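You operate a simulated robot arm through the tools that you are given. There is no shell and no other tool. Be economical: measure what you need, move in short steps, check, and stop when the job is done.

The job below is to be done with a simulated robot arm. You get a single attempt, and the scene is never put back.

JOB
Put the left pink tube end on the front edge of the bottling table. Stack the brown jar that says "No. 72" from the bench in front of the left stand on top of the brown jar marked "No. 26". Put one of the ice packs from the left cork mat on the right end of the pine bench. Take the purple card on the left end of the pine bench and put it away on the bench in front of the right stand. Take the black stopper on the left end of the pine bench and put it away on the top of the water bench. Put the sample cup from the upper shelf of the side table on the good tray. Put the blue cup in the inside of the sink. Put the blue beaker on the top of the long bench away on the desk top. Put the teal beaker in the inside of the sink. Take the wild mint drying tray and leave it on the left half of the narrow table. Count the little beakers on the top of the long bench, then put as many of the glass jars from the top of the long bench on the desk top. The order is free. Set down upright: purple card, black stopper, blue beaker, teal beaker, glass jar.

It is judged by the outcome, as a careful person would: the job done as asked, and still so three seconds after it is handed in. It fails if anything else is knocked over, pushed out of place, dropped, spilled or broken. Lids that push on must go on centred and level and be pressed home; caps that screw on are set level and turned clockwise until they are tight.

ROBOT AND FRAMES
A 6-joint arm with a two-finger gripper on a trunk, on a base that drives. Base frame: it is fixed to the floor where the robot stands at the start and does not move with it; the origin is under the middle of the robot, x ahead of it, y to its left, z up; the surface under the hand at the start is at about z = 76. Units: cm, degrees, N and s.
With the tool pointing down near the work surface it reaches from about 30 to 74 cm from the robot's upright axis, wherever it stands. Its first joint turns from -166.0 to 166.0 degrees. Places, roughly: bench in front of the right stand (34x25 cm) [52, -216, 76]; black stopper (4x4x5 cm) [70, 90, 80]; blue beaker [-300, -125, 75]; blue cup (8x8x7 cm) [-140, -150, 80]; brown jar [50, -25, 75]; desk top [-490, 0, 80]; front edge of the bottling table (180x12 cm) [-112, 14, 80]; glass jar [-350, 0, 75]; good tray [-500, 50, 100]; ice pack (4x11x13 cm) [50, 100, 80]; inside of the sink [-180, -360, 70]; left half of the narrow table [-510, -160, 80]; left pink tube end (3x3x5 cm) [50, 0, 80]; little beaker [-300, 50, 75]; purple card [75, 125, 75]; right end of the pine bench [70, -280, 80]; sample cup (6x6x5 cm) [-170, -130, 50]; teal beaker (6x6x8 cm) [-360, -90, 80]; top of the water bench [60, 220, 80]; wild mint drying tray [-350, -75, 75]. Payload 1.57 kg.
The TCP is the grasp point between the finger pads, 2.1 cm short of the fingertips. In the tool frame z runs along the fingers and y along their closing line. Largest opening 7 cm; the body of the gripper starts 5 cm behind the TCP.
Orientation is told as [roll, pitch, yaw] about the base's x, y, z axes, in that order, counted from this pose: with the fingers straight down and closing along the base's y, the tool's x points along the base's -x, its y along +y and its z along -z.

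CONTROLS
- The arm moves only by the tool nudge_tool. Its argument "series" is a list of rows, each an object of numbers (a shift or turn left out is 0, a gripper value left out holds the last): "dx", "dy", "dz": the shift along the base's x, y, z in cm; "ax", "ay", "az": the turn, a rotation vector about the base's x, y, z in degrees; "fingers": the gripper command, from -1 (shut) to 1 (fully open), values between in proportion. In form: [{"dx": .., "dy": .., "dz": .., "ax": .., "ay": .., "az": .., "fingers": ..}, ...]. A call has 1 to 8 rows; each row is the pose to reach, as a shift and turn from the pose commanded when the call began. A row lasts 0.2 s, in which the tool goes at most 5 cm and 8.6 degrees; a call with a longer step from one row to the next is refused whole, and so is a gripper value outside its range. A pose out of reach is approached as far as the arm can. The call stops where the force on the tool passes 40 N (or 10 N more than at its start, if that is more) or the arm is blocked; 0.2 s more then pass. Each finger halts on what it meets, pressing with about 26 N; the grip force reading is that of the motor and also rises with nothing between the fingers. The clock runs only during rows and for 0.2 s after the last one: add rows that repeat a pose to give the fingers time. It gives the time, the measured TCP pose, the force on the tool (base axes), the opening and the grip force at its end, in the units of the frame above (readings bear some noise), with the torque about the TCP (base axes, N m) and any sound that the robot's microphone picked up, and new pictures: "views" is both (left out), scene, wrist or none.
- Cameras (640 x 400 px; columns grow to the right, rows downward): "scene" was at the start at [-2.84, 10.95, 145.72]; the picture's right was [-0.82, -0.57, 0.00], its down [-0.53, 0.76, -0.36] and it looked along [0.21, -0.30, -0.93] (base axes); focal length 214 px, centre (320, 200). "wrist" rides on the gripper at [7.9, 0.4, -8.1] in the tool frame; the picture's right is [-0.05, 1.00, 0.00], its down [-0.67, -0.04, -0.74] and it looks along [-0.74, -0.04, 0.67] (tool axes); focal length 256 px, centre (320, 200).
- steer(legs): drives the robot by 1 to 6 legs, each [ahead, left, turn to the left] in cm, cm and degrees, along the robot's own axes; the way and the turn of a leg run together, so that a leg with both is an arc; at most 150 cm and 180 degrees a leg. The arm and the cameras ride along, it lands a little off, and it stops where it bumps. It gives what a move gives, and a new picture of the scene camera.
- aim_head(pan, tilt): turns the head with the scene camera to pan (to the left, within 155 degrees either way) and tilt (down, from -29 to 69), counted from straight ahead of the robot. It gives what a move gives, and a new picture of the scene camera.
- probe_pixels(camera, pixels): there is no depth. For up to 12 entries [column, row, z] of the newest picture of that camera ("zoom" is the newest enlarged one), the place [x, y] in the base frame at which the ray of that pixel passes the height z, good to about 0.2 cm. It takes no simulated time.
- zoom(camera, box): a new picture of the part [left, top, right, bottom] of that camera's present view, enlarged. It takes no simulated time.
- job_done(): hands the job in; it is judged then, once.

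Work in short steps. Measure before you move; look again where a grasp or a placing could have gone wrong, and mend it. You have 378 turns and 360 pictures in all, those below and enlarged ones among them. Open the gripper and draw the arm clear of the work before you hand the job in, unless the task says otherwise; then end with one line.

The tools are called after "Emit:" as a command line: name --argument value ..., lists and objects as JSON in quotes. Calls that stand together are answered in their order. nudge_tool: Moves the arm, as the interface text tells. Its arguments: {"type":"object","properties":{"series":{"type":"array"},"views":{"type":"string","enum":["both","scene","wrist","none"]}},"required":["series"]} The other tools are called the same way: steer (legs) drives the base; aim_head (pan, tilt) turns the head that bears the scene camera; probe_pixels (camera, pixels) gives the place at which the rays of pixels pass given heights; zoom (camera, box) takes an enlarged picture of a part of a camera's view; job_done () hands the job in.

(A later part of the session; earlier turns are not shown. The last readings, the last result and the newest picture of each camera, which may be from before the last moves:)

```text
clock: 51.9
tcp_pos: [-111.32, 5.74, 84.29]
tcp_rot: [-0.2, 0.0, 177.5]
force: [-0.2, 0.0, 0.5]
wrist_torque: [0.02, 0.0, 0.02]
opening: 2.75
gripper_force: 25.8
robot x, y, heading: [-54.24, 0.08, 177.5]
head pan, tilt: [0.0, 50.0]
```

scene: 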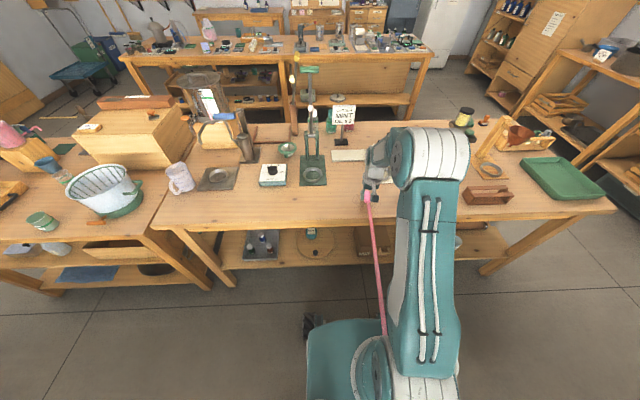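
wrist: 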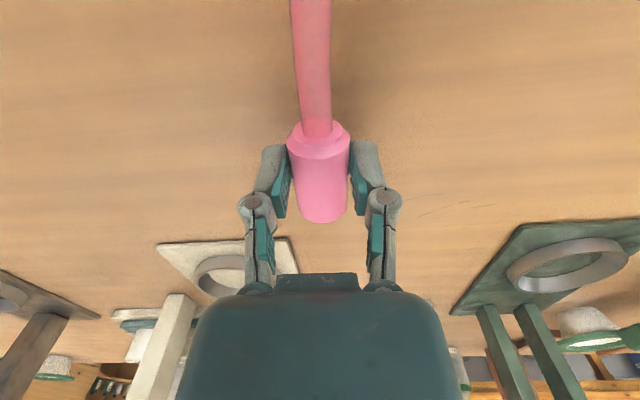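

I lower to ≈78.8 in small steps.

Emit:
nudge_tool --series '[{"dz": -2}, {"dz": -4}, {"dz": -5}, {"dz": -5.4}, {"dz": -5.4}]' --views "wrist"

```text
clock: 52.5
tcp_pos: [-111.27, 5.89, 82.01]
tcp_rot: [-0.2, -0.3, 177.6]
force: [8.9, -2.4, 14.2]
wrist_torque: [-0.16, -0.26, 0.09]
opening: 2.57
gripper_force: 26.1
robot x, y, heading: [-53.97, -0.24, 177.7]
head pan, tilt: [0.0, 50.0]
stopped in row 2: the force on the tool passed its limit at 66 N (the readings are from after the stop); the commanded pose is now the measured one
```

wrist: 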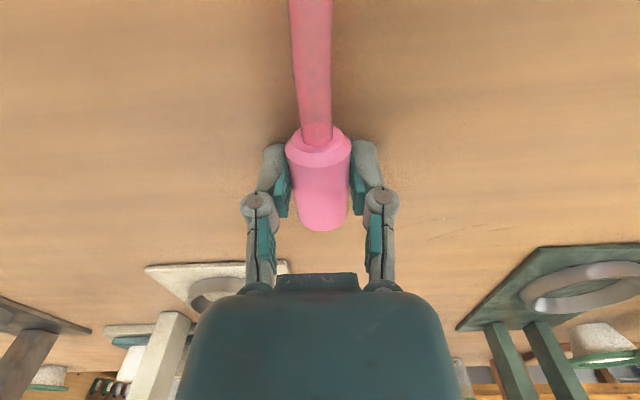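

Table surface is ≈79.5 here; contact made at x≈-111. I ease up slightly and release.

Emit:
nudge_tool --series '[{"dz": 0.2, "fingers": -1}, {"dz": 0.2, "fingers": 0.4}, {"dz": 0.2, "fingers": 0.6}, {"dz": 0.2, "fingers": 0.8}]' --views "wrist"

```text
clock: 53.5
tcp_pos: [-111.48, 5.76, 82.13]
tcp_rot: [-0.1, -0.3, 177.6]
force: [0.7, -0.3, -0.7]
wrist_torque: [0.0, 0.0, -0.03]
opening: 6.31
gripper_force: 0.0
robot x, y, heading: [-54.14, -0.26, 177.8]
head pan, tilt: [0.0, 50.0]
```

wrist: 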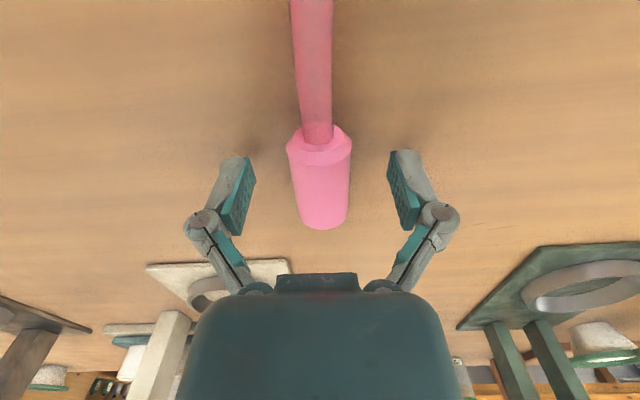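

The plug rests on the table. I lift straight up and retract.

Emit:
nudge_tool --series '[{"dz": 4, "fingers": 1}, {"dz": 9}, {"dz": 13}, {"dx": 3, "dz": 17}, {"dx": 7, "dz": 20}, {"dx": 11, "dz": 22}, {"dx": 15, "dz": 23}]' --views "wrist"

Emit:
steer --legs '[[0, 0, -90], [0, 0, -88], [30, 95, 0]]'

Emit:
aim_head --pan 0 --tilt 45

```text
clock: 55.1
tcp_pos: [-96.05, 5.93, 105.41]
tcp_rot: [-0.1, -0.3, 177.6]
force: [0.2, -0.3, -0.3]
wrist_torque: [-0.01, -0.01, 0.01]
opening: 6.99
gripper_force: 0.1
robot x, y, heading: [-54.34, -0.09, 177.6]
head pan, tilt: [0.0, 50.0]
```

wrist: 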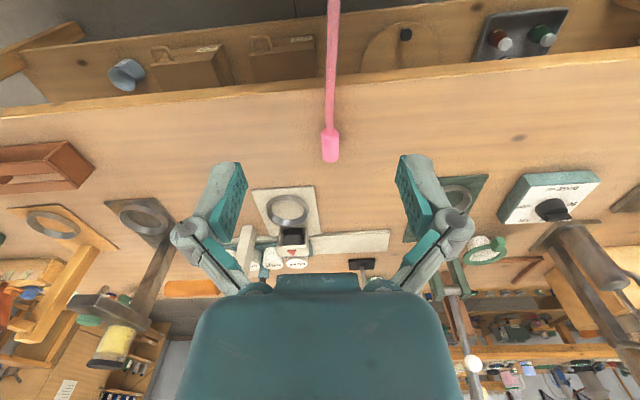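

```text
clock: 67.8
tcp_pos: [19.78, 87.89, 105.36]
tcp_rot: [0.0, -0.4, -1.3]
force: [0.8, -0.5, -0.8]
wrist_torque: [0.05, -0.01, 0.0]
opening: 7.01
gripper_force: 0.0
robot x, y, heading: [-22.24, 92.99, -1.3]
head pan, tilt: [0.0, 50.0]
```

scene: 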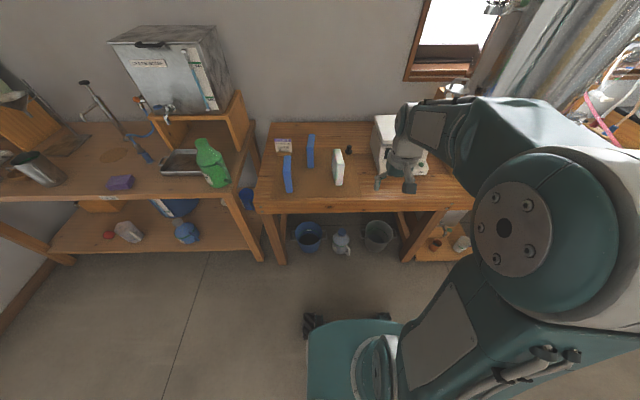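

```text
clock: 68.5
tcp_pos: [20.0, 87.82, 105.4]
tcp_rot: [-0.2, -0.4, -1.3]
force: [0.8, -0.6, 0.3]
wrist_torque: [0.02, -0.01, 0.0]
opening: 7.0
gripper_force: 0.2
robot x, y, heading: [-22.44, 93.08, -1.4]
head pan, tilt: [0.0, 45.0]
```

scene: 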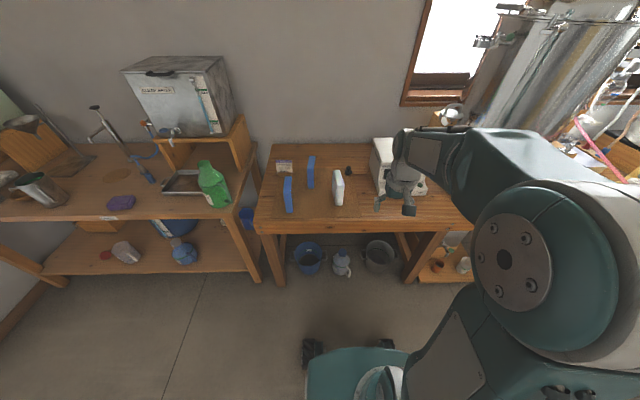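

I zoom on the left end of the pine bench.

Emit:
zoom --camera "scene" --box '[250, 130, 400, 235]'

Emit:
zoom --camera "scene" --box '[60, 130, 260, 260]'

```text
3.81 times, centred on (325, 182) of scene
```

zoom: 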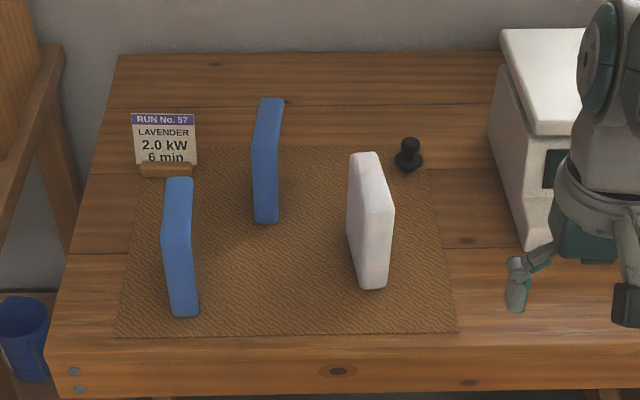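

```text
3.08 times, centred on (160, 195) of scene
```

zoom: 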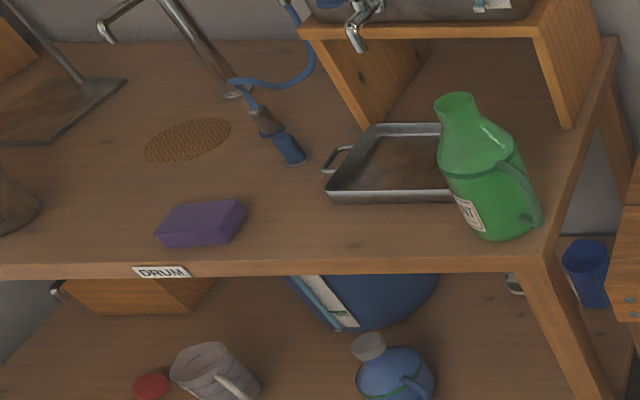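

I probe positions: stopper (348,171), packs, and card in the scene view.

Emit:
probe_pixels --camera "scene" --pixels '[[348, 171, 77], [284, 174, 76], [338, 204, 76], [287, 210, 76], [311, 187, 76], [272, 228, 76], [284, 164, 82], [460, 228, 76]]'

Emit:
nudge_tool --series '[{"dx": 4, "dy": 1}, {"dx": 8, "dy": 2}, {"dx": 12, "dy": 3, "dz": -2}, {"dx": 16, "dy": 3, "dz": -4}, {"dx": 19.5, "dy": 3, "dz": -6}, {"dx": 19.5, "dy": 3, "dz": -6}]' --views "wrist"

```text
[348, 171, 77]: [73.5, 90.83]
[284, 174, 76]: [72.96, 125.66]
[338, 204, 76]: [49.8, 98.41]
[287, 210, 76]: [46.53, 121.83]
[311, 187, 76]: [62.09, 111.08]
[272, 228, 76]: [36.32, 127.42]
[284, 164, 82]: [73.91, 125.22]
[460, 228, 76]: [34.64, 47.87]
```

```text
clock: 69.9
tcp_pos: [39.6, 90.52, 99.45]
tcp_rot: [-0.1, -0.3, -1.3]
force: [-0.1, 0.6, -0.9]
wrist_torque: [-0.01, -0.01, -0.04]
opening: 7.03
gripper_force: 0.1
robot x, y, heading: [-22.25, 93.04, -1.2]
head pan, tilt: [0.0, 45.0]
```

wrist: 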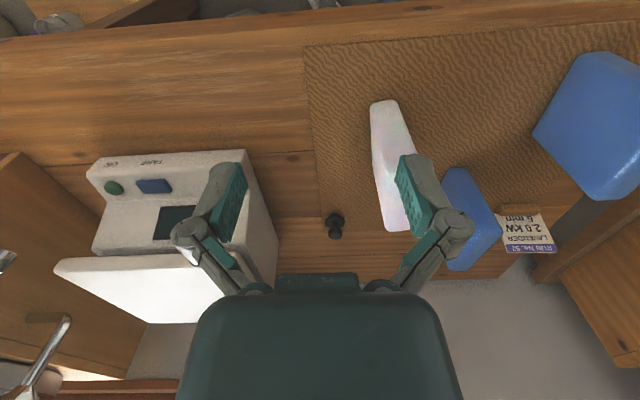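

The stopper at (73,91) needs the base closer. I look down to measure the base front and the buckets under the bench.

Emit:
aim_head --pan 25 --tilt 69

```text
clock: 70.8
tcp_pos: [39.58, 90.59, 99.35]
tcp_rot: [0.0, -0.3, -1.4]
force: [0.7, 0.6, 0.6]
wrist_torque: [-0.01, 0.0, 0.01]
opening: 7.0
gripper_force: 0.2
robot x, y, heading: [-22.07, 93.09, -1.3]
head pan, tilt: [25.0, 68.8]
```

scene: 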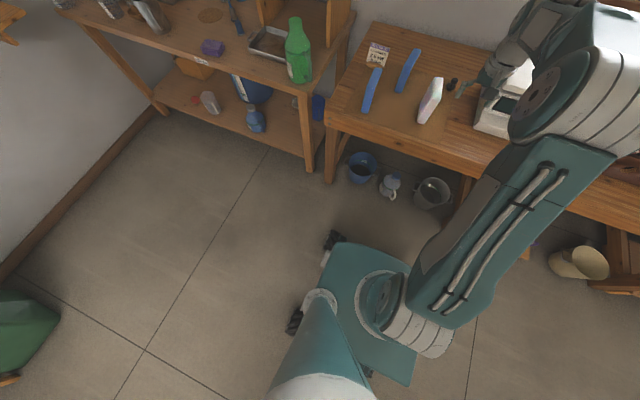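

Emit:
probe_pixels --camera "scene" --pixels '[[333, 233, 5], [340, 243, 15], [345, 243, 25], [410, 264, 20], [360, 184, 0], [389, 199, 0], [428, 209, 0], [330, 183, 0], [460, 210, 0], [410, 385, 20]]'

```text
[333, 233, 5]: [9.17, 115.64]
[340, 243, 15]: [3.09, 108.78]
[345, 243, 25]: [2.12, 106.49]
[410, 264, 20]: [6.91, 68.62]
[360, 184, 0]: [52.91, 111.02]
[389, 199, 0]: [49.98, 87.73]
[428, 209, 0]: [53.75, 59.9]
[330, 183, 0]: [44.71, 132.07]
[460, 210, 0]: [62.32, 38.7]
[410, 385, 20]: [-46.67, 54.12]
```

Base front is ~32 cm ahead of its centre and floor items start at x≈50; I drive 28 cm ahead (to x≈6).

Emit:
steer --legs '[[28, 0, 1.3]]'

Emit:
nudge_tool --series '[{"dx": 0}]' --views "wrist"

```text
clock: 72.7
tcp_pos: [67.91, 92.03, 99.25]
tcp_rot: [0.0, -0.3, 0.2]
force: [-0.4, -0.2, 0.9]
wrist_torque: [-0.02, -0.01, 0.01]
opening: 6.98
gripper_force: 0.0
robot x, y, heading: [6.02, 92.88, -0.0]
head pan, tilt: [25.0, 68.8]
```

scene: 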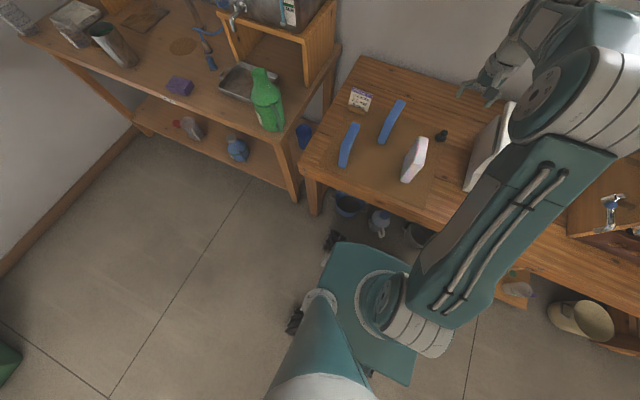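

```text
clock: 73.1
tcp_pos: [67.81, 91.97, 99.47]
tcp_rot: [-0.1, -0.4, 0.3]
force: [-0.3, 0.3, -0.5]
wrist_torque: [-0.01, -0.02, -0.03]
opening: 7.01
gripper_force: 0.0
robot x, y, heading: [6.1, 92.88, 0.3]
head pan, tilt: [25.0, 68.8]
```

wrist: 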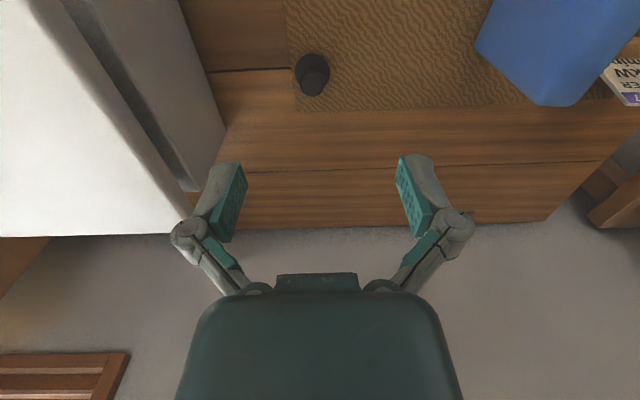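

Emit:
zoom --camera "wrist" --box '[260, 30, 360, 110]'

Emit:
probe_pixels --camera "wrist" --pixels '[[312, 60, 76.2], [312, 75, 78], [312, 80, 80], [312, 82, 81], [220, 130, 80], [330, 72, 78], [295, 72, 78]]'

```text
5.00 times, centred on (310, 70) of wrist
```

zoom: 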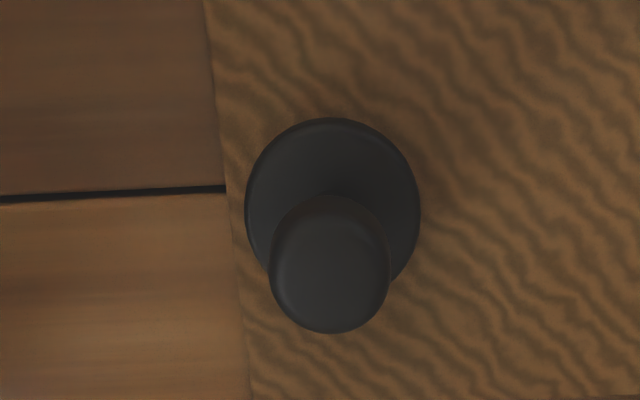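

```text
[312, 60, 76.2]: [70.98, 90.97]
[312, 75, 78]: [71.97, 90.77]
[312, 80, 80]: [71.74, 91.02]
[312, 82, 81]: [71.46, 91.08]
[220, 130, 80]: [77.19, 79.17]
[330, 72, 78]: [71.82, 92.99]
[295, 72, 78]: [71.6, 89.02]
```

Stopper axis ≈ (71.9,91.0), knob top ≈81. I come down over it with a narrowed opening.

Emit:
nudge_tool --series '[{"dx": 2, "dy": -0.5, "dz": -4, "fingers": 0.4}, {"dx": 4, "dy": -1, "dz": -8, "fingers": 0.4}, {"dx": 4.1, "dy": -1, "dz": -12, "fingers": 0.4}, {"dx": 4.1, "dy": -1, "dz": -14, "fingers": 0.4}, {"dx": 4.1, "dy": -1, "dz": -14, "fingers": 0.4}]' --views "wrist"

```text
clock: 74.3
tcp_pos: [72.05, 91.1, 85.6]
tcp_rot: [-0.2, -0.3, 0.3]
force: [-0.7, -0.4, -0.3]
wrist_torque: [0.0, -0.03, -0.01]
opening: 4.87
gripper_force: 0.1
robot x, y, heading: [6.03, 92.57, 0.3]
head pan, tilt: [25.0, 68.8]
```

wrist: 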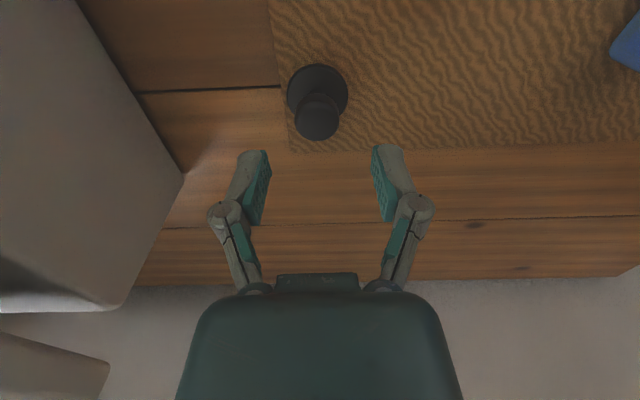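

Emit:
probe_pixels --camera "wrist" --pixels '[[317, 90, 77], [318, 118, 80.5], [318, 118, 81], [318, 90, 76.5]]'

Emit:
nudge_tool --series '[{"dx": 0, "dz": -2.5}, {"dx": 0, "dz": -4.5}, {"dx": 0, "dz": -5.8}, {"dx": 0, "dz": -5.8}]' --views "wrist"

```text
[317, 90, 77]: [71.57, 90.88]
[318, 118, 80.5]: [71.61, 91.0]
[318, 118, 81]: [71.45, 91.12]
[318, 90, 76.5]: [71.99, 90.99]
```

```text
clock: 75.3
tcp_pos: [72.04, 91.05, 79.48]
tcp_rot: [-0.1, -0.3, 0.3]
force: [-0.7, 0.1, -0.1]
wrist_torque: [0.01, -0.03, 0.01]
opening: 4.89
gripper_force: 0.0
robot x, y, heading: [6.38, 92.61, 0.7]
head pan, tilt: [25.0, 68.8]
```

wrist: 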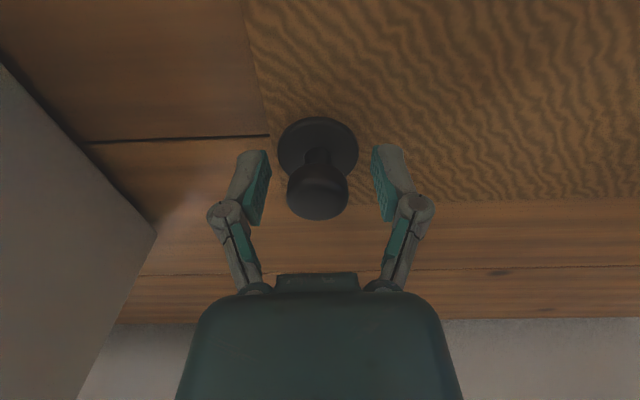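

Knob is between the pads; shift −0.4 cm in x and close.

Emit:
nudge_tool --series '[{"dx": -0.4}, {"dx": -0.4, "fingers": -1}, {"dx": -0.4, "fingers": -1}, {"dx": -0.4, "fingers": -1}, {"dx": -0.4, "dz": 1, "fingers": -1}, {"dx": -0.4, "dz": 5, "fingers": -1}]' --views "wrist"

```text
clock: 76.7
tcp_pos: [71.36, 91.02, 84.76]
tcp_rot: [-0.1, -0.2, 0.3]
force: [0.2, -0.7, -0.8]
wrist_torque: [0.03, 0.03, 0.04]
opening: 2.3
gripper_force: 26.3
robot x, y, heading: [6.04, 92.84, 0.2]
head pan, tilt: [25.0, 68.8]
```

wrist: 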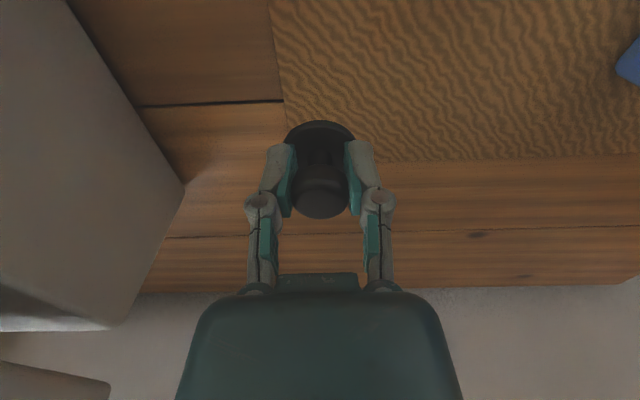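

Held (2.3 cm). Raise, retract, and drive left to the water bench.

Emit:
nudge_tool --series '[{"dz": 5}, {"dz": 10}, {"dz": 15}, {"dx": -4.5, "dz": 16}, {"dx": -9, "dz": 16}, {"dx": -13.5, "dz": 16}, {"dx": -18, "dz": 16}, {"dx": -22.5, "dz": 16}]' --views "none"

Emit:
steer --legs '[[-20, 0, 0], [0, 115, 0]]'

Emit:
aim_head --pan 0 --tilt 50

```text
clock: 78.5
tcp_pos: [49.03, 91.09, 100.7]
tcp_rot: [-0.1, -0.4, 0.3]
force: [0.7, -0.2, -0.4]
wrist_torque: [0.04, -0.01, 0.0]
opening: 2.29
gripper_force: 26.4
robot x, y, heading: [5.86, 92.64, 0.2]
head pan, tilt: [25.0, 68.8]
```

```text
clock: 85.6
tcp_pos: [28.06, 205.98, 100.61]
tcp_rot: [0.0, -0.3, 0.8]
force: [-0.7, -0.5, -0.2]
wrist_torque: [0.03, -0.02, 0.02]
opening: 2.29
gripper_force: 25.7
robot x, y, heading: [-15.0, 207.15, 0.8]
head pan, tilt: [25.0, 68.8]
```

scene: 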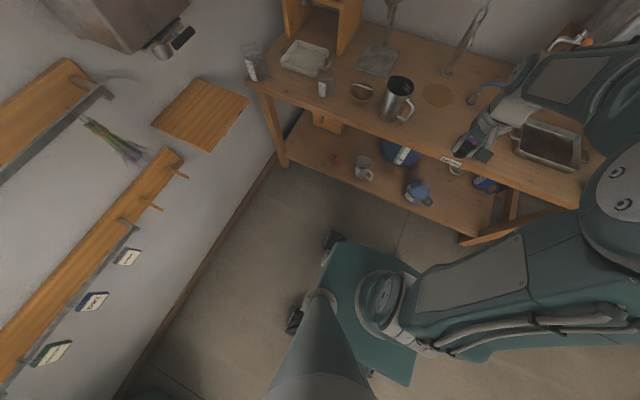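

```text
clock: 86.5
tcp_pos: [27.98, 206.05, 100.6]
tcp_rot: [-0.1, -0.4, 0.8]
force: [-0.4, 0.3, -0.9]
wrist_torque: [0.01, 0.03, 0.01]
opening: 2.32
gripper_force: 26.4
robot x, y, heading: [-14.97, 207.48, 0.6]
head pan, tilt: [0.0, 50.0]
```

scene: 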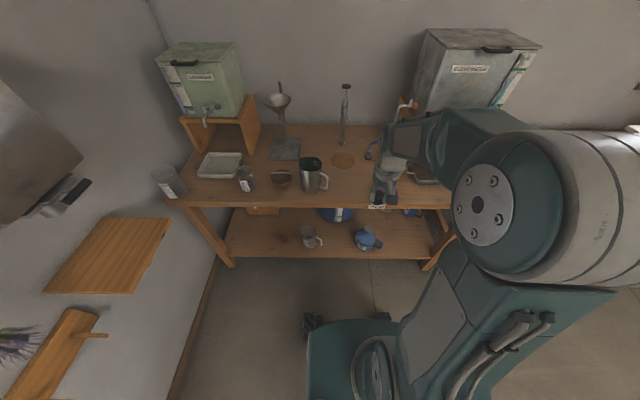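

I probe a free spot between mug (312,180) and the sponge, around px (345,185).

Emit:
probe_pixels --camera "scene" --pixels '[[345, 185, 76], [345, 185, 80], [312, 192, 76], [345, 207, 76], [378, 205, 76], [342, 160, 76]]'

Emit:
zoom --camera "scene" --box '[280, 110, 440, 220]'

```text
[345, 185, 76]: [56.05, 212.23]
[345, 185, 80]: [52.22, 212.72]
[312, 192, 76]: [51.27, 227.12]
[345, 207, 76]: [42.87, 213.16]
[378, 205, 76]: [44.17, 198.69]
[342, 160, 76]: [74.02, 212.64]
```

```text
3.64 times, centred on (360, 165) of scene
```

zoom: 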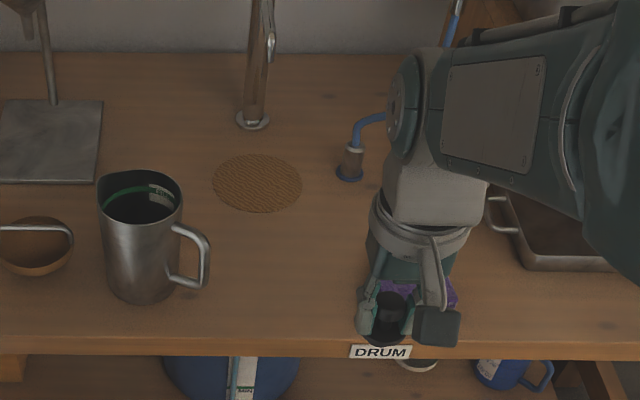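

Target (53,212). Drive 10 ahead, then position over it.

Emit:
steer --legs '[[10, 0, 0]]'

Emit:
nudge_tool --series '[{"dx": 4, "dy": 2}, {"dx": 8, "dy": 4}, {"dx": 12, "dy": 6, "dz": -2}, {"dx": 14, "dy": 6, "dz": -6}, {"dx": 14, "dy": 6, "dz": -10}, {"dx": 14, "dy": 6, "dz": -14}, {"dx": 14, "dy": 6, "dz": -14}]' --views "both"

```text
clock: 87.6
tcp_pos: [38.3, 206.37, 100.51]
tcp_rot: [-0.1, -0.3, 1.0]
force: [-0.5, -0.4, 0.2]
wrist_torque: [0.0, 0.06, 0.02]
opening: 2.32
gripper_force: 25.8
robot x, y, heading: [-4.81, 207.32, 0.9]
head pan, tilt: [0.0, 50.0]
```

scene: 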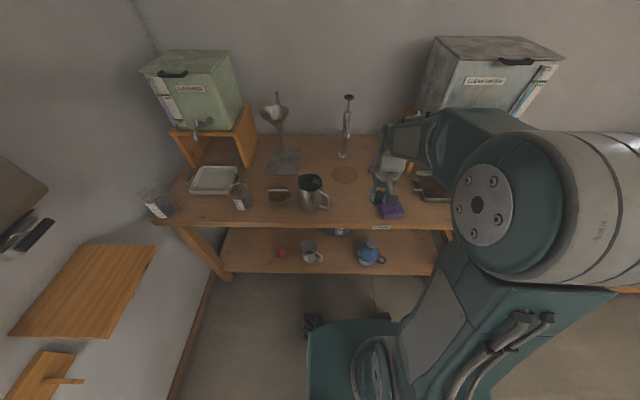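

```text
clock: 89.2
tcp_pos: [52.53, 212.05, 86.23]
tcp_rot: [-0.1, -0.3, 1.0]
force: [0.1, 0.3, 0.1]
wrist_torque: [-0.02, 0.0, 0.0]
opening: 2.31
gripper_force: 25.8
robot x, y, heading: [-4.84, 207.55, 0.9]
head pan, tilt: [0.0, 50.0]
```

scene: 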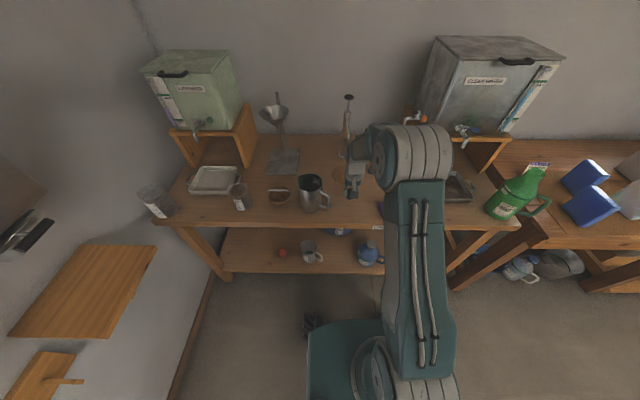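
wrist: 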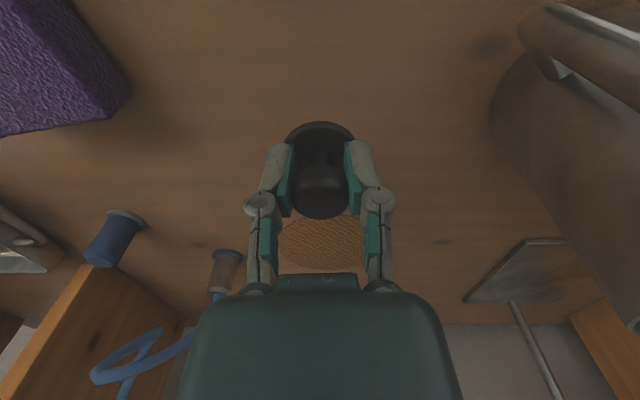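

Clear spot. I lower slowly looking for contact.

Emit:
nudge_tool --series '[{"dz": -2}, {"dz": -3.5}, {"dz": -4.5}, {"dz": -5.2}, {"dz": -5.8}, {"dz": -6.3}]' --views "none"

```text
clock: 90.4
tcp_pos: [52.59, 212.26, 81.58]
tcp_rot: [-0.2, -0.8, 1.1]
force: [-5.2, -0.4, 14.7]
wrist_torque: [-0.01, 0.22, 0.04]
opening: 2.31
gripper_force: 26.0
robot x, y, heading: [-4.95, 207.42, 1.1]
head pan, tilt: [0.0, 50.0]
stopped in row 5: the force on the tool passed its limit at 48 N (the readings are from after the stop); the commanded pose is now the measured one
```

Contact at TCP 81.6. Ease up slightly and look before release.

Emit:
nudge_tool --series '[{"dz": 0.2, "ay": 0.4}, {"dz": 0.2, "ay": 0.4}]' --views "wrist"

```text
clock: 91.0
tcp_pos: [52.64, 212.19, 81.57]
tcp_rot: [0.0, -0.2, 1.0]
force: [-0.8, 0.6, 4.5]
wrist_torque: [0.01, 0.03, 0.03]
opening: 2.31
gripper_force: 25.6
robot x, y, heading: [-4.79, 207.72, 0.9]
head pan, tilt: [0.0, 50.0]
```

wrist: 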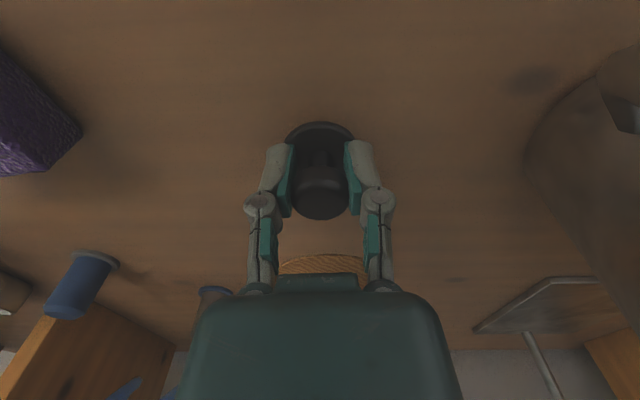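

Force shows it is resting on the table. Open and lift.

Emit:
nudge_tool --series '[{"fingers": -0.1}, {"fingers": 0.3}, {"fingers": 0.5}, {"dz": 4, "fingers": 0.5}, {"dz": 8, "fingers": 0.5}, {"dz": 12, "fingers": 0.5}]' --views "wrist"

```text
clock: 92.4
tcp_pos: [52.31, 212.17, 93.34]
tcp_rot: [-0.1, -0.1, 0.9]
force: [0.1, -0.6, -1.1]
wrist_torque: [-0.01, -0.01, -0.01]
opening: 5.24
gripper_force: 0.0
robot x, y, heading: [-4.7, 207.68, 0.8]
head pan, tilt: [0.0, 50.0]
```

wrist: 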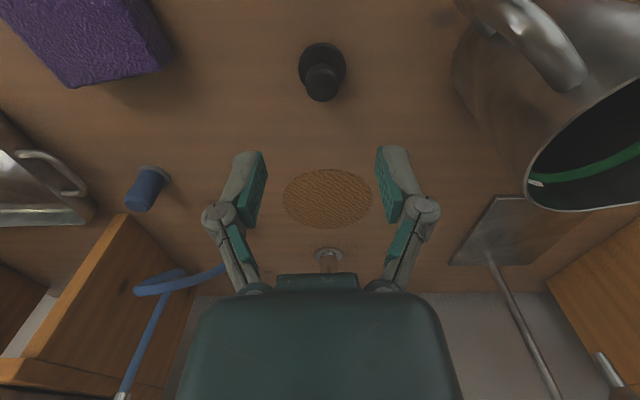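

Stopper is upright. Next the purple card: raise, retract, and drive back to y≈122.

Emit:
nudge_tool --series '[{"dz": 4}, {"dx": -4, "dz": 8}, {"dx": -8, "dz": 10}, {"dx": -12, "dz": 10}]' --views "none"

Emit:
steer --legs '[[-12, 0, -1], [0, -90, 0]]'

Emit:
aim_head --pan 5 --tilt 45

```text
refused: row 2 steps farther than a row can; nothing moved
```

```text
clock: 98.0
tcp_pos: [40.43, 120.91, 93.47]
tcp_rot: [-0.2, -0.2, 0.4]
force: [0.0, 1.0, 0.4]
wrist_torque: [-0.03, -0.02, 0.02]
opening: 5.24
gripper_force: 0.1
robot x, y, heading: [-16.61, 116.65, 0.4]
head pan, tilt: [0.0, 50.0]
```

scene: 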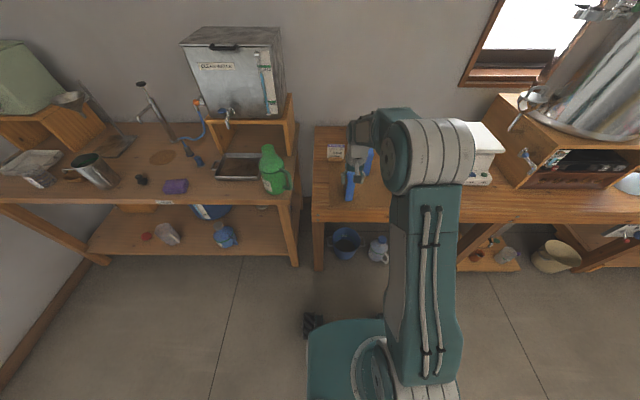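

```text
clock: 98.6
tcp_pos: [40.29, 120.95, 93.34]
tcp_rot: [-0.1, -0.3, 0.4]
force: [0.3, 0.2, 0.9]
wrist_torque: [0.03, 0.03, -0.03]
opening: 5.26
gripper_force: 0.0
robot x, y, heading: [-16.56, 117.3, 0.3]
head pan, tilt: [5.0, 45.0]
```

scene: 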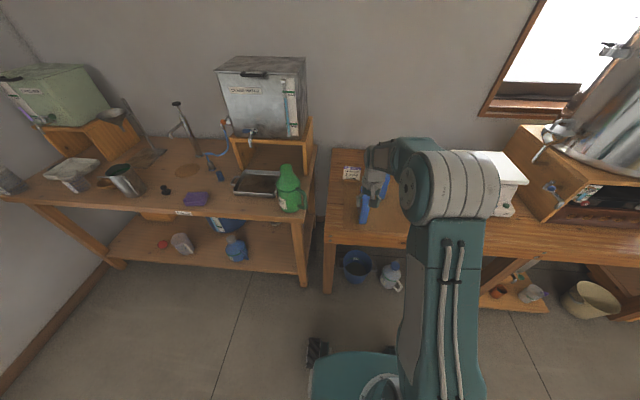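

The nudge was refused but nothing was hit (bottle and packs still stand). I raise the hand now.

Emit:
nudge_tool --series '[{"dz": 4}, {"dz": 8}, {"dz": 11}, {"dx": 4, "dz": 11}, {"dx": 8, "dz": 11}]' --views "both"

```text
clock: 99.8
tcp_pos: [48.29, 120.8, 104.75]
tcp_rot: [-0.1, -0.3, 0.5]
force: [0.0, 0.1, 0.9]
wrist_torque: [-0.03, -0.02, 0.01]
opening: 5.25
gripper_force: 0.0
robot x, y, heading: [-16.53, 116.75, 0.5]
head pan, tilt: [5.0, 45.0]
```

scene: 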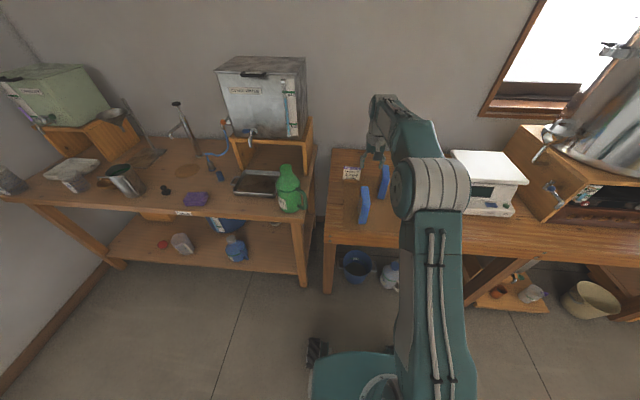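
wrist: 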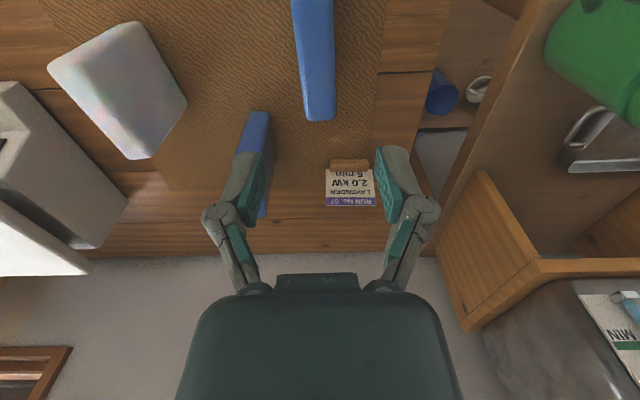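

Drive 21 ahead and look at the card.

Emit:
steer --legs '[[21, 0, 0]]'

Emit:
nudge_tool --series '[{"dx": 0}]' --views "wrist"

Emit:
zoom --camera "wrist" --box '[260, 0, 460, 130]'

```text
clock: 101.5
tcp_pos: [68.73, 120.41, 104.71]
tcp_rot: [-0.2, -0.2, 0.0]
force: [-0.9, 0.7, 0.5]
wrist_torque: [0.01, -0.04, -0.02]
opening: 5.24
gripper_force: 0.1
robot x, y, heading: [3.89, 116.52, -0.1]
head pan, tilt: [5.0, 45.0]
```

scene: 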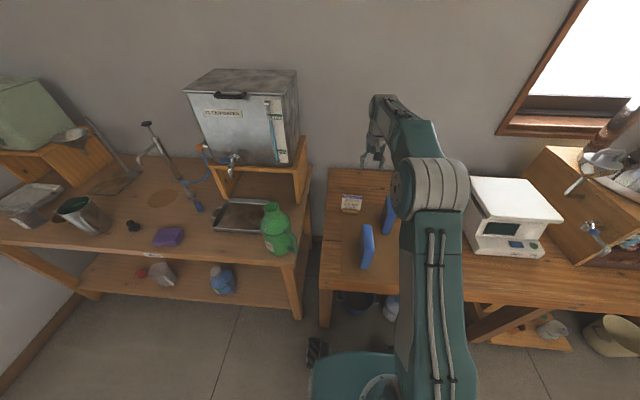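

```text
clock: 101.9
tcp_pos: [68.9, 120.49, 104.75]
tcp_rot: [-0.1, -0.3, 0.1]
force: [0.7, 0.3, -0.3]
wrist_torque: [0.01, -0.02, -0.01]
opening: 5.28
gripper_force: 0.0
robot x, y, heading: [3.98, 116.87, -0.3]
head pan, tilt: [5.0, 45.0]
```

wrist: 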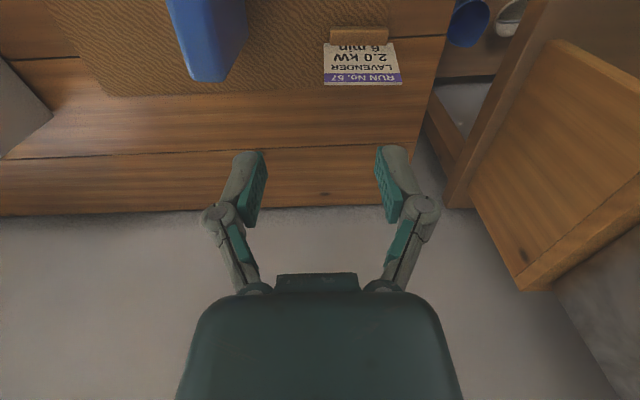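

```text
3.08 times, centred on (360, 65) of wrist
```

zoom: 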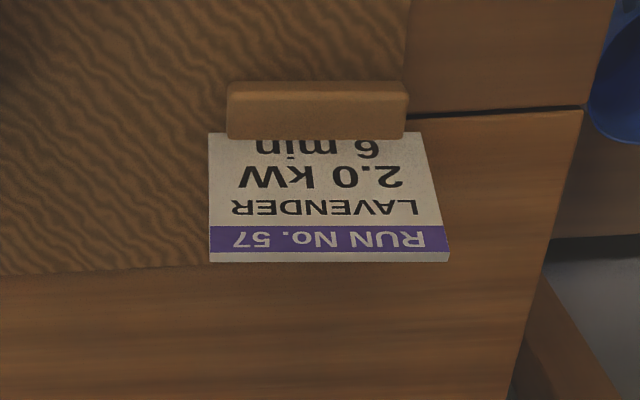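

Emit:
probe_pixels --camera "wrist" --pixels '[[332, 28, 76.3], [390, 28, 76.3], [333, 34, 78.5], [362, 83, 84], [362, 83, 86], [362, 83, 88], [324, 83, 86], [402, 83, 86], [332, 46, 78.5], [390, 46, 78.5]]'

Emit:
zoom --camera "scene" --box '[320, 160, 420, 280]'

```text
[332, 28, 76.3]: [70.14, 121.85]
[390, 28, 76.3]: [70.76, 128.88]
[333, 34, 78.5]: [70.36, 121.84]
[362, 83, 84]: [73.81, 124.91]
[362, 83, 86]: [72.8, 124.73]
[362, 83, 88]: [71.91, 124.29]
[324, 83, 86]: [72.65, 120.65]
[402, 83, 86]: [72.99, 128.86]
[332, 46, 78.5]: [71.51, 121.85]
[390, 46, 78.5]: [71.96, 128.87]
```

```text
3.33 times, centred on (370, 220) of scene
```

zoom: 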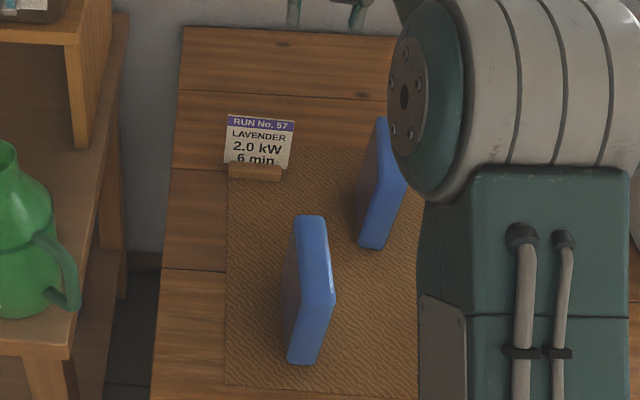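

Card plane x≈72, y 121–129, top ≈86.5. I rotate the hand 90° (closing along x) at height.

Emit:
nudge_tool --series '[{"az": 8.5, "dx": 0.5, "dy": 0.6, "fingers": 0.3}, {"az": 17, "dx": 1, "dy": 1.2}, {"az": 25.5, "dx": 1.5, "dy": 1.8}, {"az": 34, "dx": 2, "dy": 2.4}, {"az": 42.5, "dx": 2.5, "dy": 3}, {"az": 51, "dx": 2.8, "dy": 3.6}, {"az": 59.5, "dx": 3.2, "dy": 4.2}, {"az": 68, "dx": 3.3, "dy": 4.6}]' --views "none"

Emit:
nudge_tool --series '[{"az": 8.5, "dz": -3}, {"az": 17, "dz": -6}, {"az": 22, "dz": -8}, {"az": 22, "dz": -8}]' --views "both"

```text
clock: 103.7
tcp_pos: [72.12, 125.09, 104.74]
tcp_rot: [0.1, -0.2, 68.1]
force: [1.0, 0.2, -0.1]
wrist_torque: [0.03, -0.01, 0.02]
opening: 4.57
gripper_force: 0.1
robot x, y, heading: [3.77, 116.8, -0.3]
head pan, tilt: [5.0, 45.0]
```

```text
clock: 104.7
tcp_pos: [72.02, 124.81, 96.85]
tcp_rot: [0.0, -0.3, 90.1]
force: [-0.5, 0.1, -0.5]
wrist_torque: [0.0, -0.03, 0.02]
opening: 4.55
gripper_force: 0.0
robot x, y, heading: [4.31, 117.03, -0.3]
head pan, tilt: [5.0, 45.0]
```

scene: 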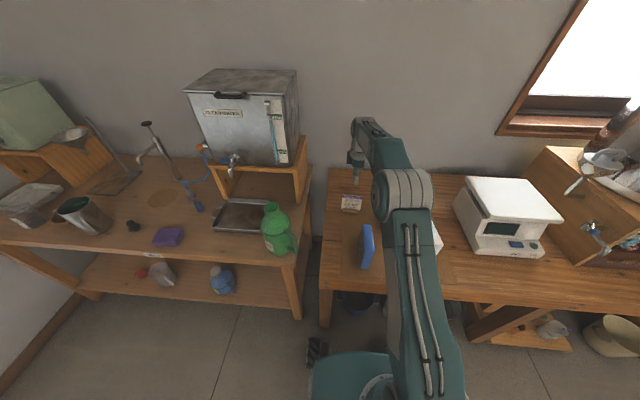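
wrist: 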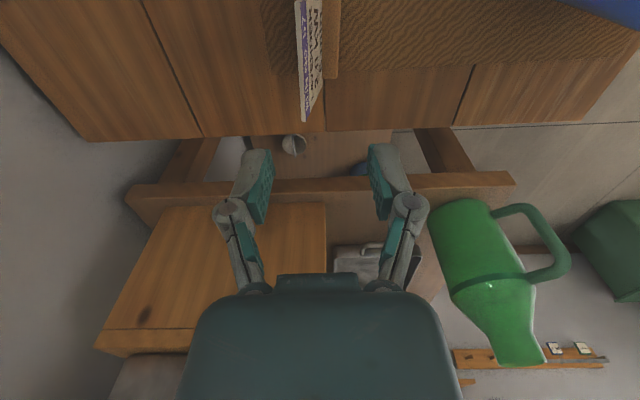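

Emit:
zoom --camera "wrist" --box '[240, 0, 400, 130]'

Emit:
probe_pixels --camera "wrist" --pixels '[[297, 5, 86], [304, 120, 86], [304, 120, 84], [322, 100, 80], [333, 78, 78.5], [333, 78, 76.3], [325, 78, 78.5]]'

```text
3.08 times, centred on (320, 65) of wrist
```

zoom: 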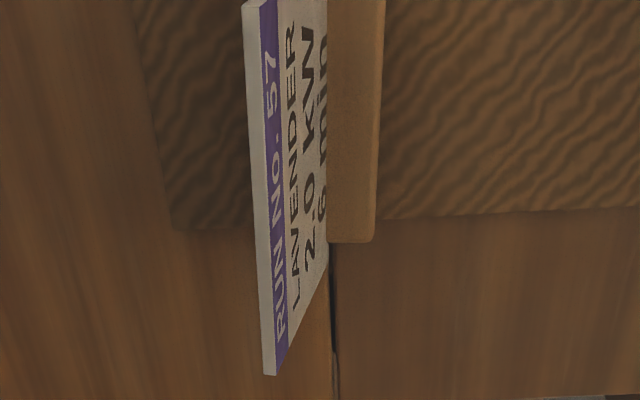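

```text
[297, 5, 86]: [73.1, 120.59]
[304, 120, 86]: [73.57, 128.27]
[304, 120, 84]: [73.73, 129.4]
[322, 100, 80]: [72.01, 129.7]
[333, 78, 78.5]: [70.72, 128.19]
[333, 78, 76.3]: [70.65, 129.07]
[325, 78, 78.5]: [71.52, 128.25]
```

The card leans back ~13° (bottom x 71.5 → top x 73.3). I'll tilt the hand to match; drive 4 cm closer first for reach.

Emit:
steer --legs '[[4, 0, 0]]'

Emit:
nudge_tool --series '[{"dx": -1, "ay": 6.5}, {"dx": -1.5, "ay": 13}, {"dx": -1.5, "dz": -3, "ay": 13}, {"dx": -1.5, "dz": -3, "ay": 13}]' --views "both"

```text
clock: 105.5
tcp_pos: [76.08, 124.74, 96.79]
tcp_rot: [0.0, -0.4, 90.0]
force: [-0.1, 0.9, 1.1]
wrist_torque: [0.04, 0.05, 0.02]
opening: 4.58
gripper_force: 0.0
robot x, y, heading: [7.65, 116.83, -0.2]
head pan, tilt: [5.0, 45.0]
```

scene: 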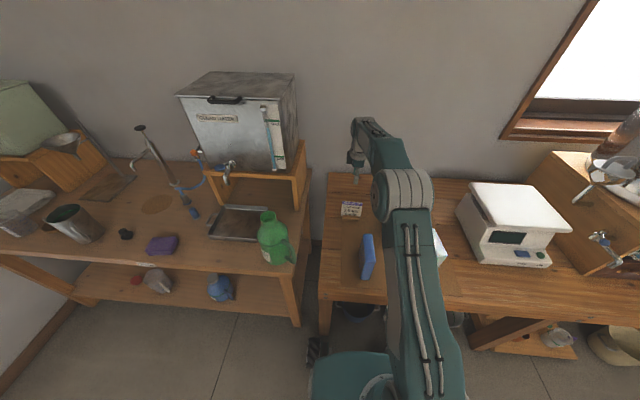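

```text
clock: 106.5
tcp_pos: [74.41, 124.9, 93.94]
tcp_rot: [12.9, -0.3, 90.0]
force: [-0.6, -0.5, 0.8]
wrist_torque: [-0.02, 0.04, 0.01]
opening: 4.55
gripper_force: 0.0
robot x, y, heading: [8.01, 116.96, -0.3]
head pan, tilt: [5.0, 45.0]
```

scene: 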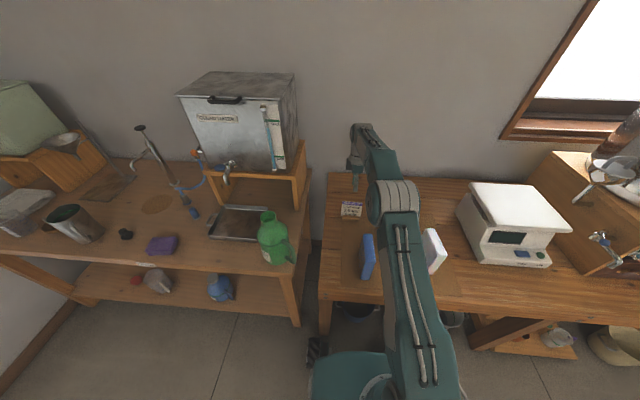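
wrist: 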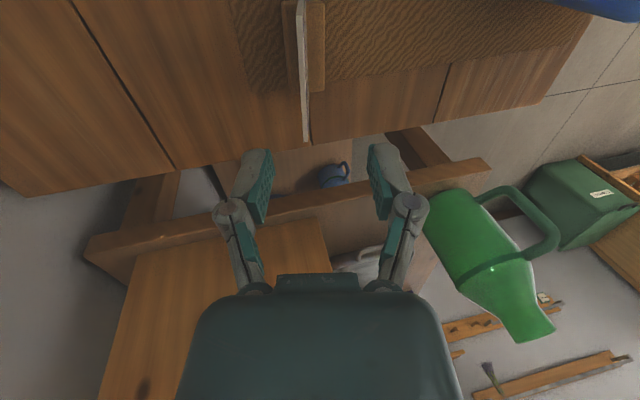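

Card is edge-on at column ~303, centre plane ~317: about 1 cm toward +x. I shift and advance partway along the tilted axis.

Emit:
nudge_tool --series '[{"dx": 1}, {"dx": 0.5, "dz": -2.2}, {"dx": 0, "dz": -4.4}, {"dx": -0.2, "dz": -5.2}, {"dx": -0.2, "dz": -5.2}]' --views "wrist"

Emit:
zoom --camera "wrist" --box '[220, 0, 420, 250]'

```text
clock: 107.7
tcp_pos: [74.22, 124.92, 88.85]
tcp_rot: [13.0, -0.2, 89.9]
force: [0.4, -0.8, -0.8]
wrist_torque: [-0.02, 0.03, -0.03]
opening: 4.55
gripper_force: 0.1
robot x, y, heading: [7.55, 116.8, -0.1]
head pan, tilt: [5.0, 45.0]
```

wrist: 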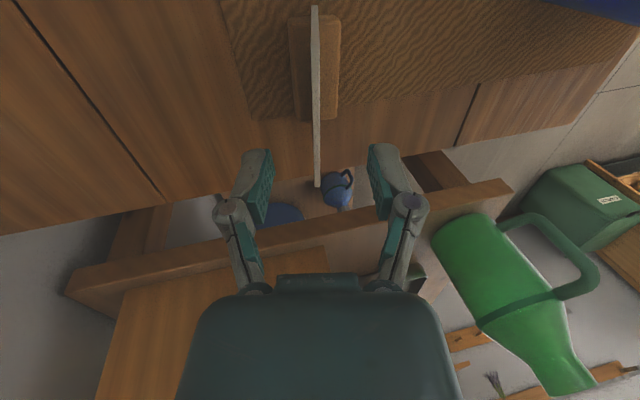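

```text
1.60 times, centred on (320, 125) of wrist
```

zoom: 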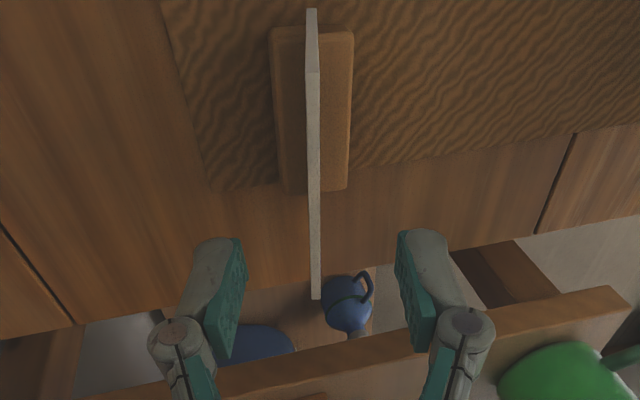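

Centred between the pads. I check the top height and advance.

Emit:
probe_pixels --camera "wrist" --pixels '[[317, 187, 85], [317, 187, 86], [314, 8, 85], [314, 8, 86], [331, 118, 78.5], [331, 20, 78.5]]'

Emit:
nudge_tool --series '[{"dx": -0.5, "dz": -2.2}, {"dx": -1, "dz": -4.4}, {"dx": -1.4, "dz": -6.1}, {"dx": -1.4, "dz": -6.1}]' --views "wrist"

```text
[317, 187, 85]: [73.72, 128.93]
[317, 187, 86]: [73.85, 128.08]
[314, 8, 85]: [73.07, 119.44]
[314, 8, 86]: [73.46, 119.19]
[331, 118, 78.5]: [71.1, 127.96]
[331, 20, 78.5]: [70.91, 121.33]
```

```text
clock: 108.7
tcp_pos: [72.97, 125.04, 82.57]
tcp_rot: [13.0, -0.2, 89.9]
force: [0.0, 0.0, 0.0]
wrist_torque: [-0.05, 0.02, -0.02]
opening: 4.55
gripper_force: 0.0
robot x, y, heading: [7.57, 116.83, -0.2]
head pan, tilt: [5.0, 45.0]
```

wrist: 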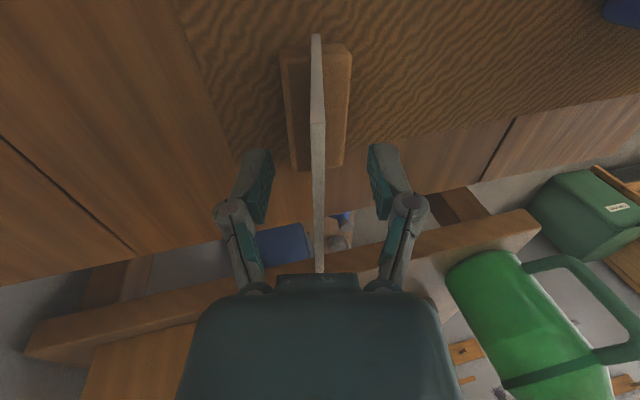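

No contact; close the fingers on the card and lift slightly.

Emit:
nudge_tool --series '[{"fingers": -0.6}, {"fingers": -1}, {"fingers": -1}, {"dx": 0.2, "dz": 1, "fingers": -1}, {"dx": 0.9, "dz": 4, "fingers": -1}, {"dx": 0.9, "dz": 4, "fingers": -1}]' --views "both"

```text
clock: 110.1
tcp_pos: [73.79, 124.94, 86.53]
tcp_rot: [13.0, -0.2, 90.0]
force: [-0.1, 0.0, -0.3]
wrist_torque: [0.0, 0.0, -0.02]
opening: 0.61
gripper_force: 25.4
robot x, y, heading: [7.9, 116.6, 0.1]
head pan, tilt: [5.0, 45.0]
```

scene: 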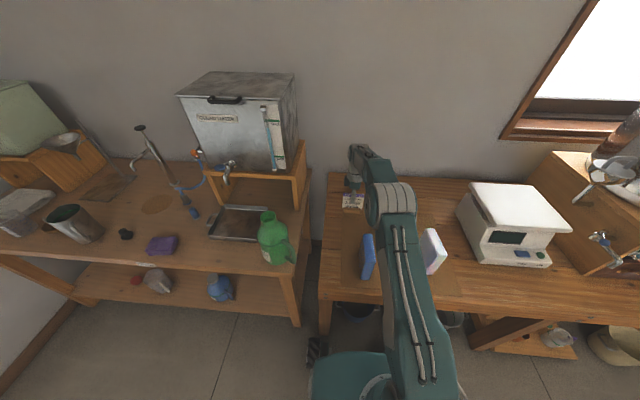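
wrist: 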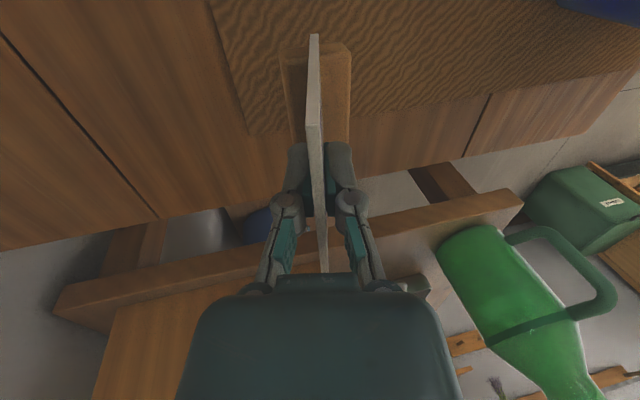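

Card held with its block. Raise and retract over the bench.

Emit:
nudge_tool --series '[{"dz": 4.5}, {"dz": 9}, {"dz": 13.5}, {"dx": -4, "dz": 16}, {"dx": -8.5, "dz": 17}, {"dx": -13, "dz": 17}, {"dx": -17.5, "dz": 17}, {"dx": -22, "dz": 17}]' --views "wrist"

```text
clock: 111.9
tcp_pos: [51.93, 124.66, 103.8]
tcp_rot: [13.0, -0.4, 89.9]
force: [-0.3, 0.6, -1.4]
wrist_torque: [0.0, -0.01, 0.0]
opening: 0.6
gripper_force: 26.1
robot x, y, heading: [7.83, 116.67, 0.1]
head pan, tilt: [5.0, 45.0]
```

wrist: 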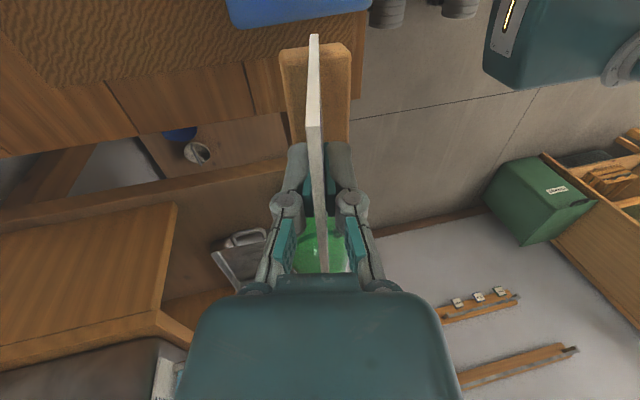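

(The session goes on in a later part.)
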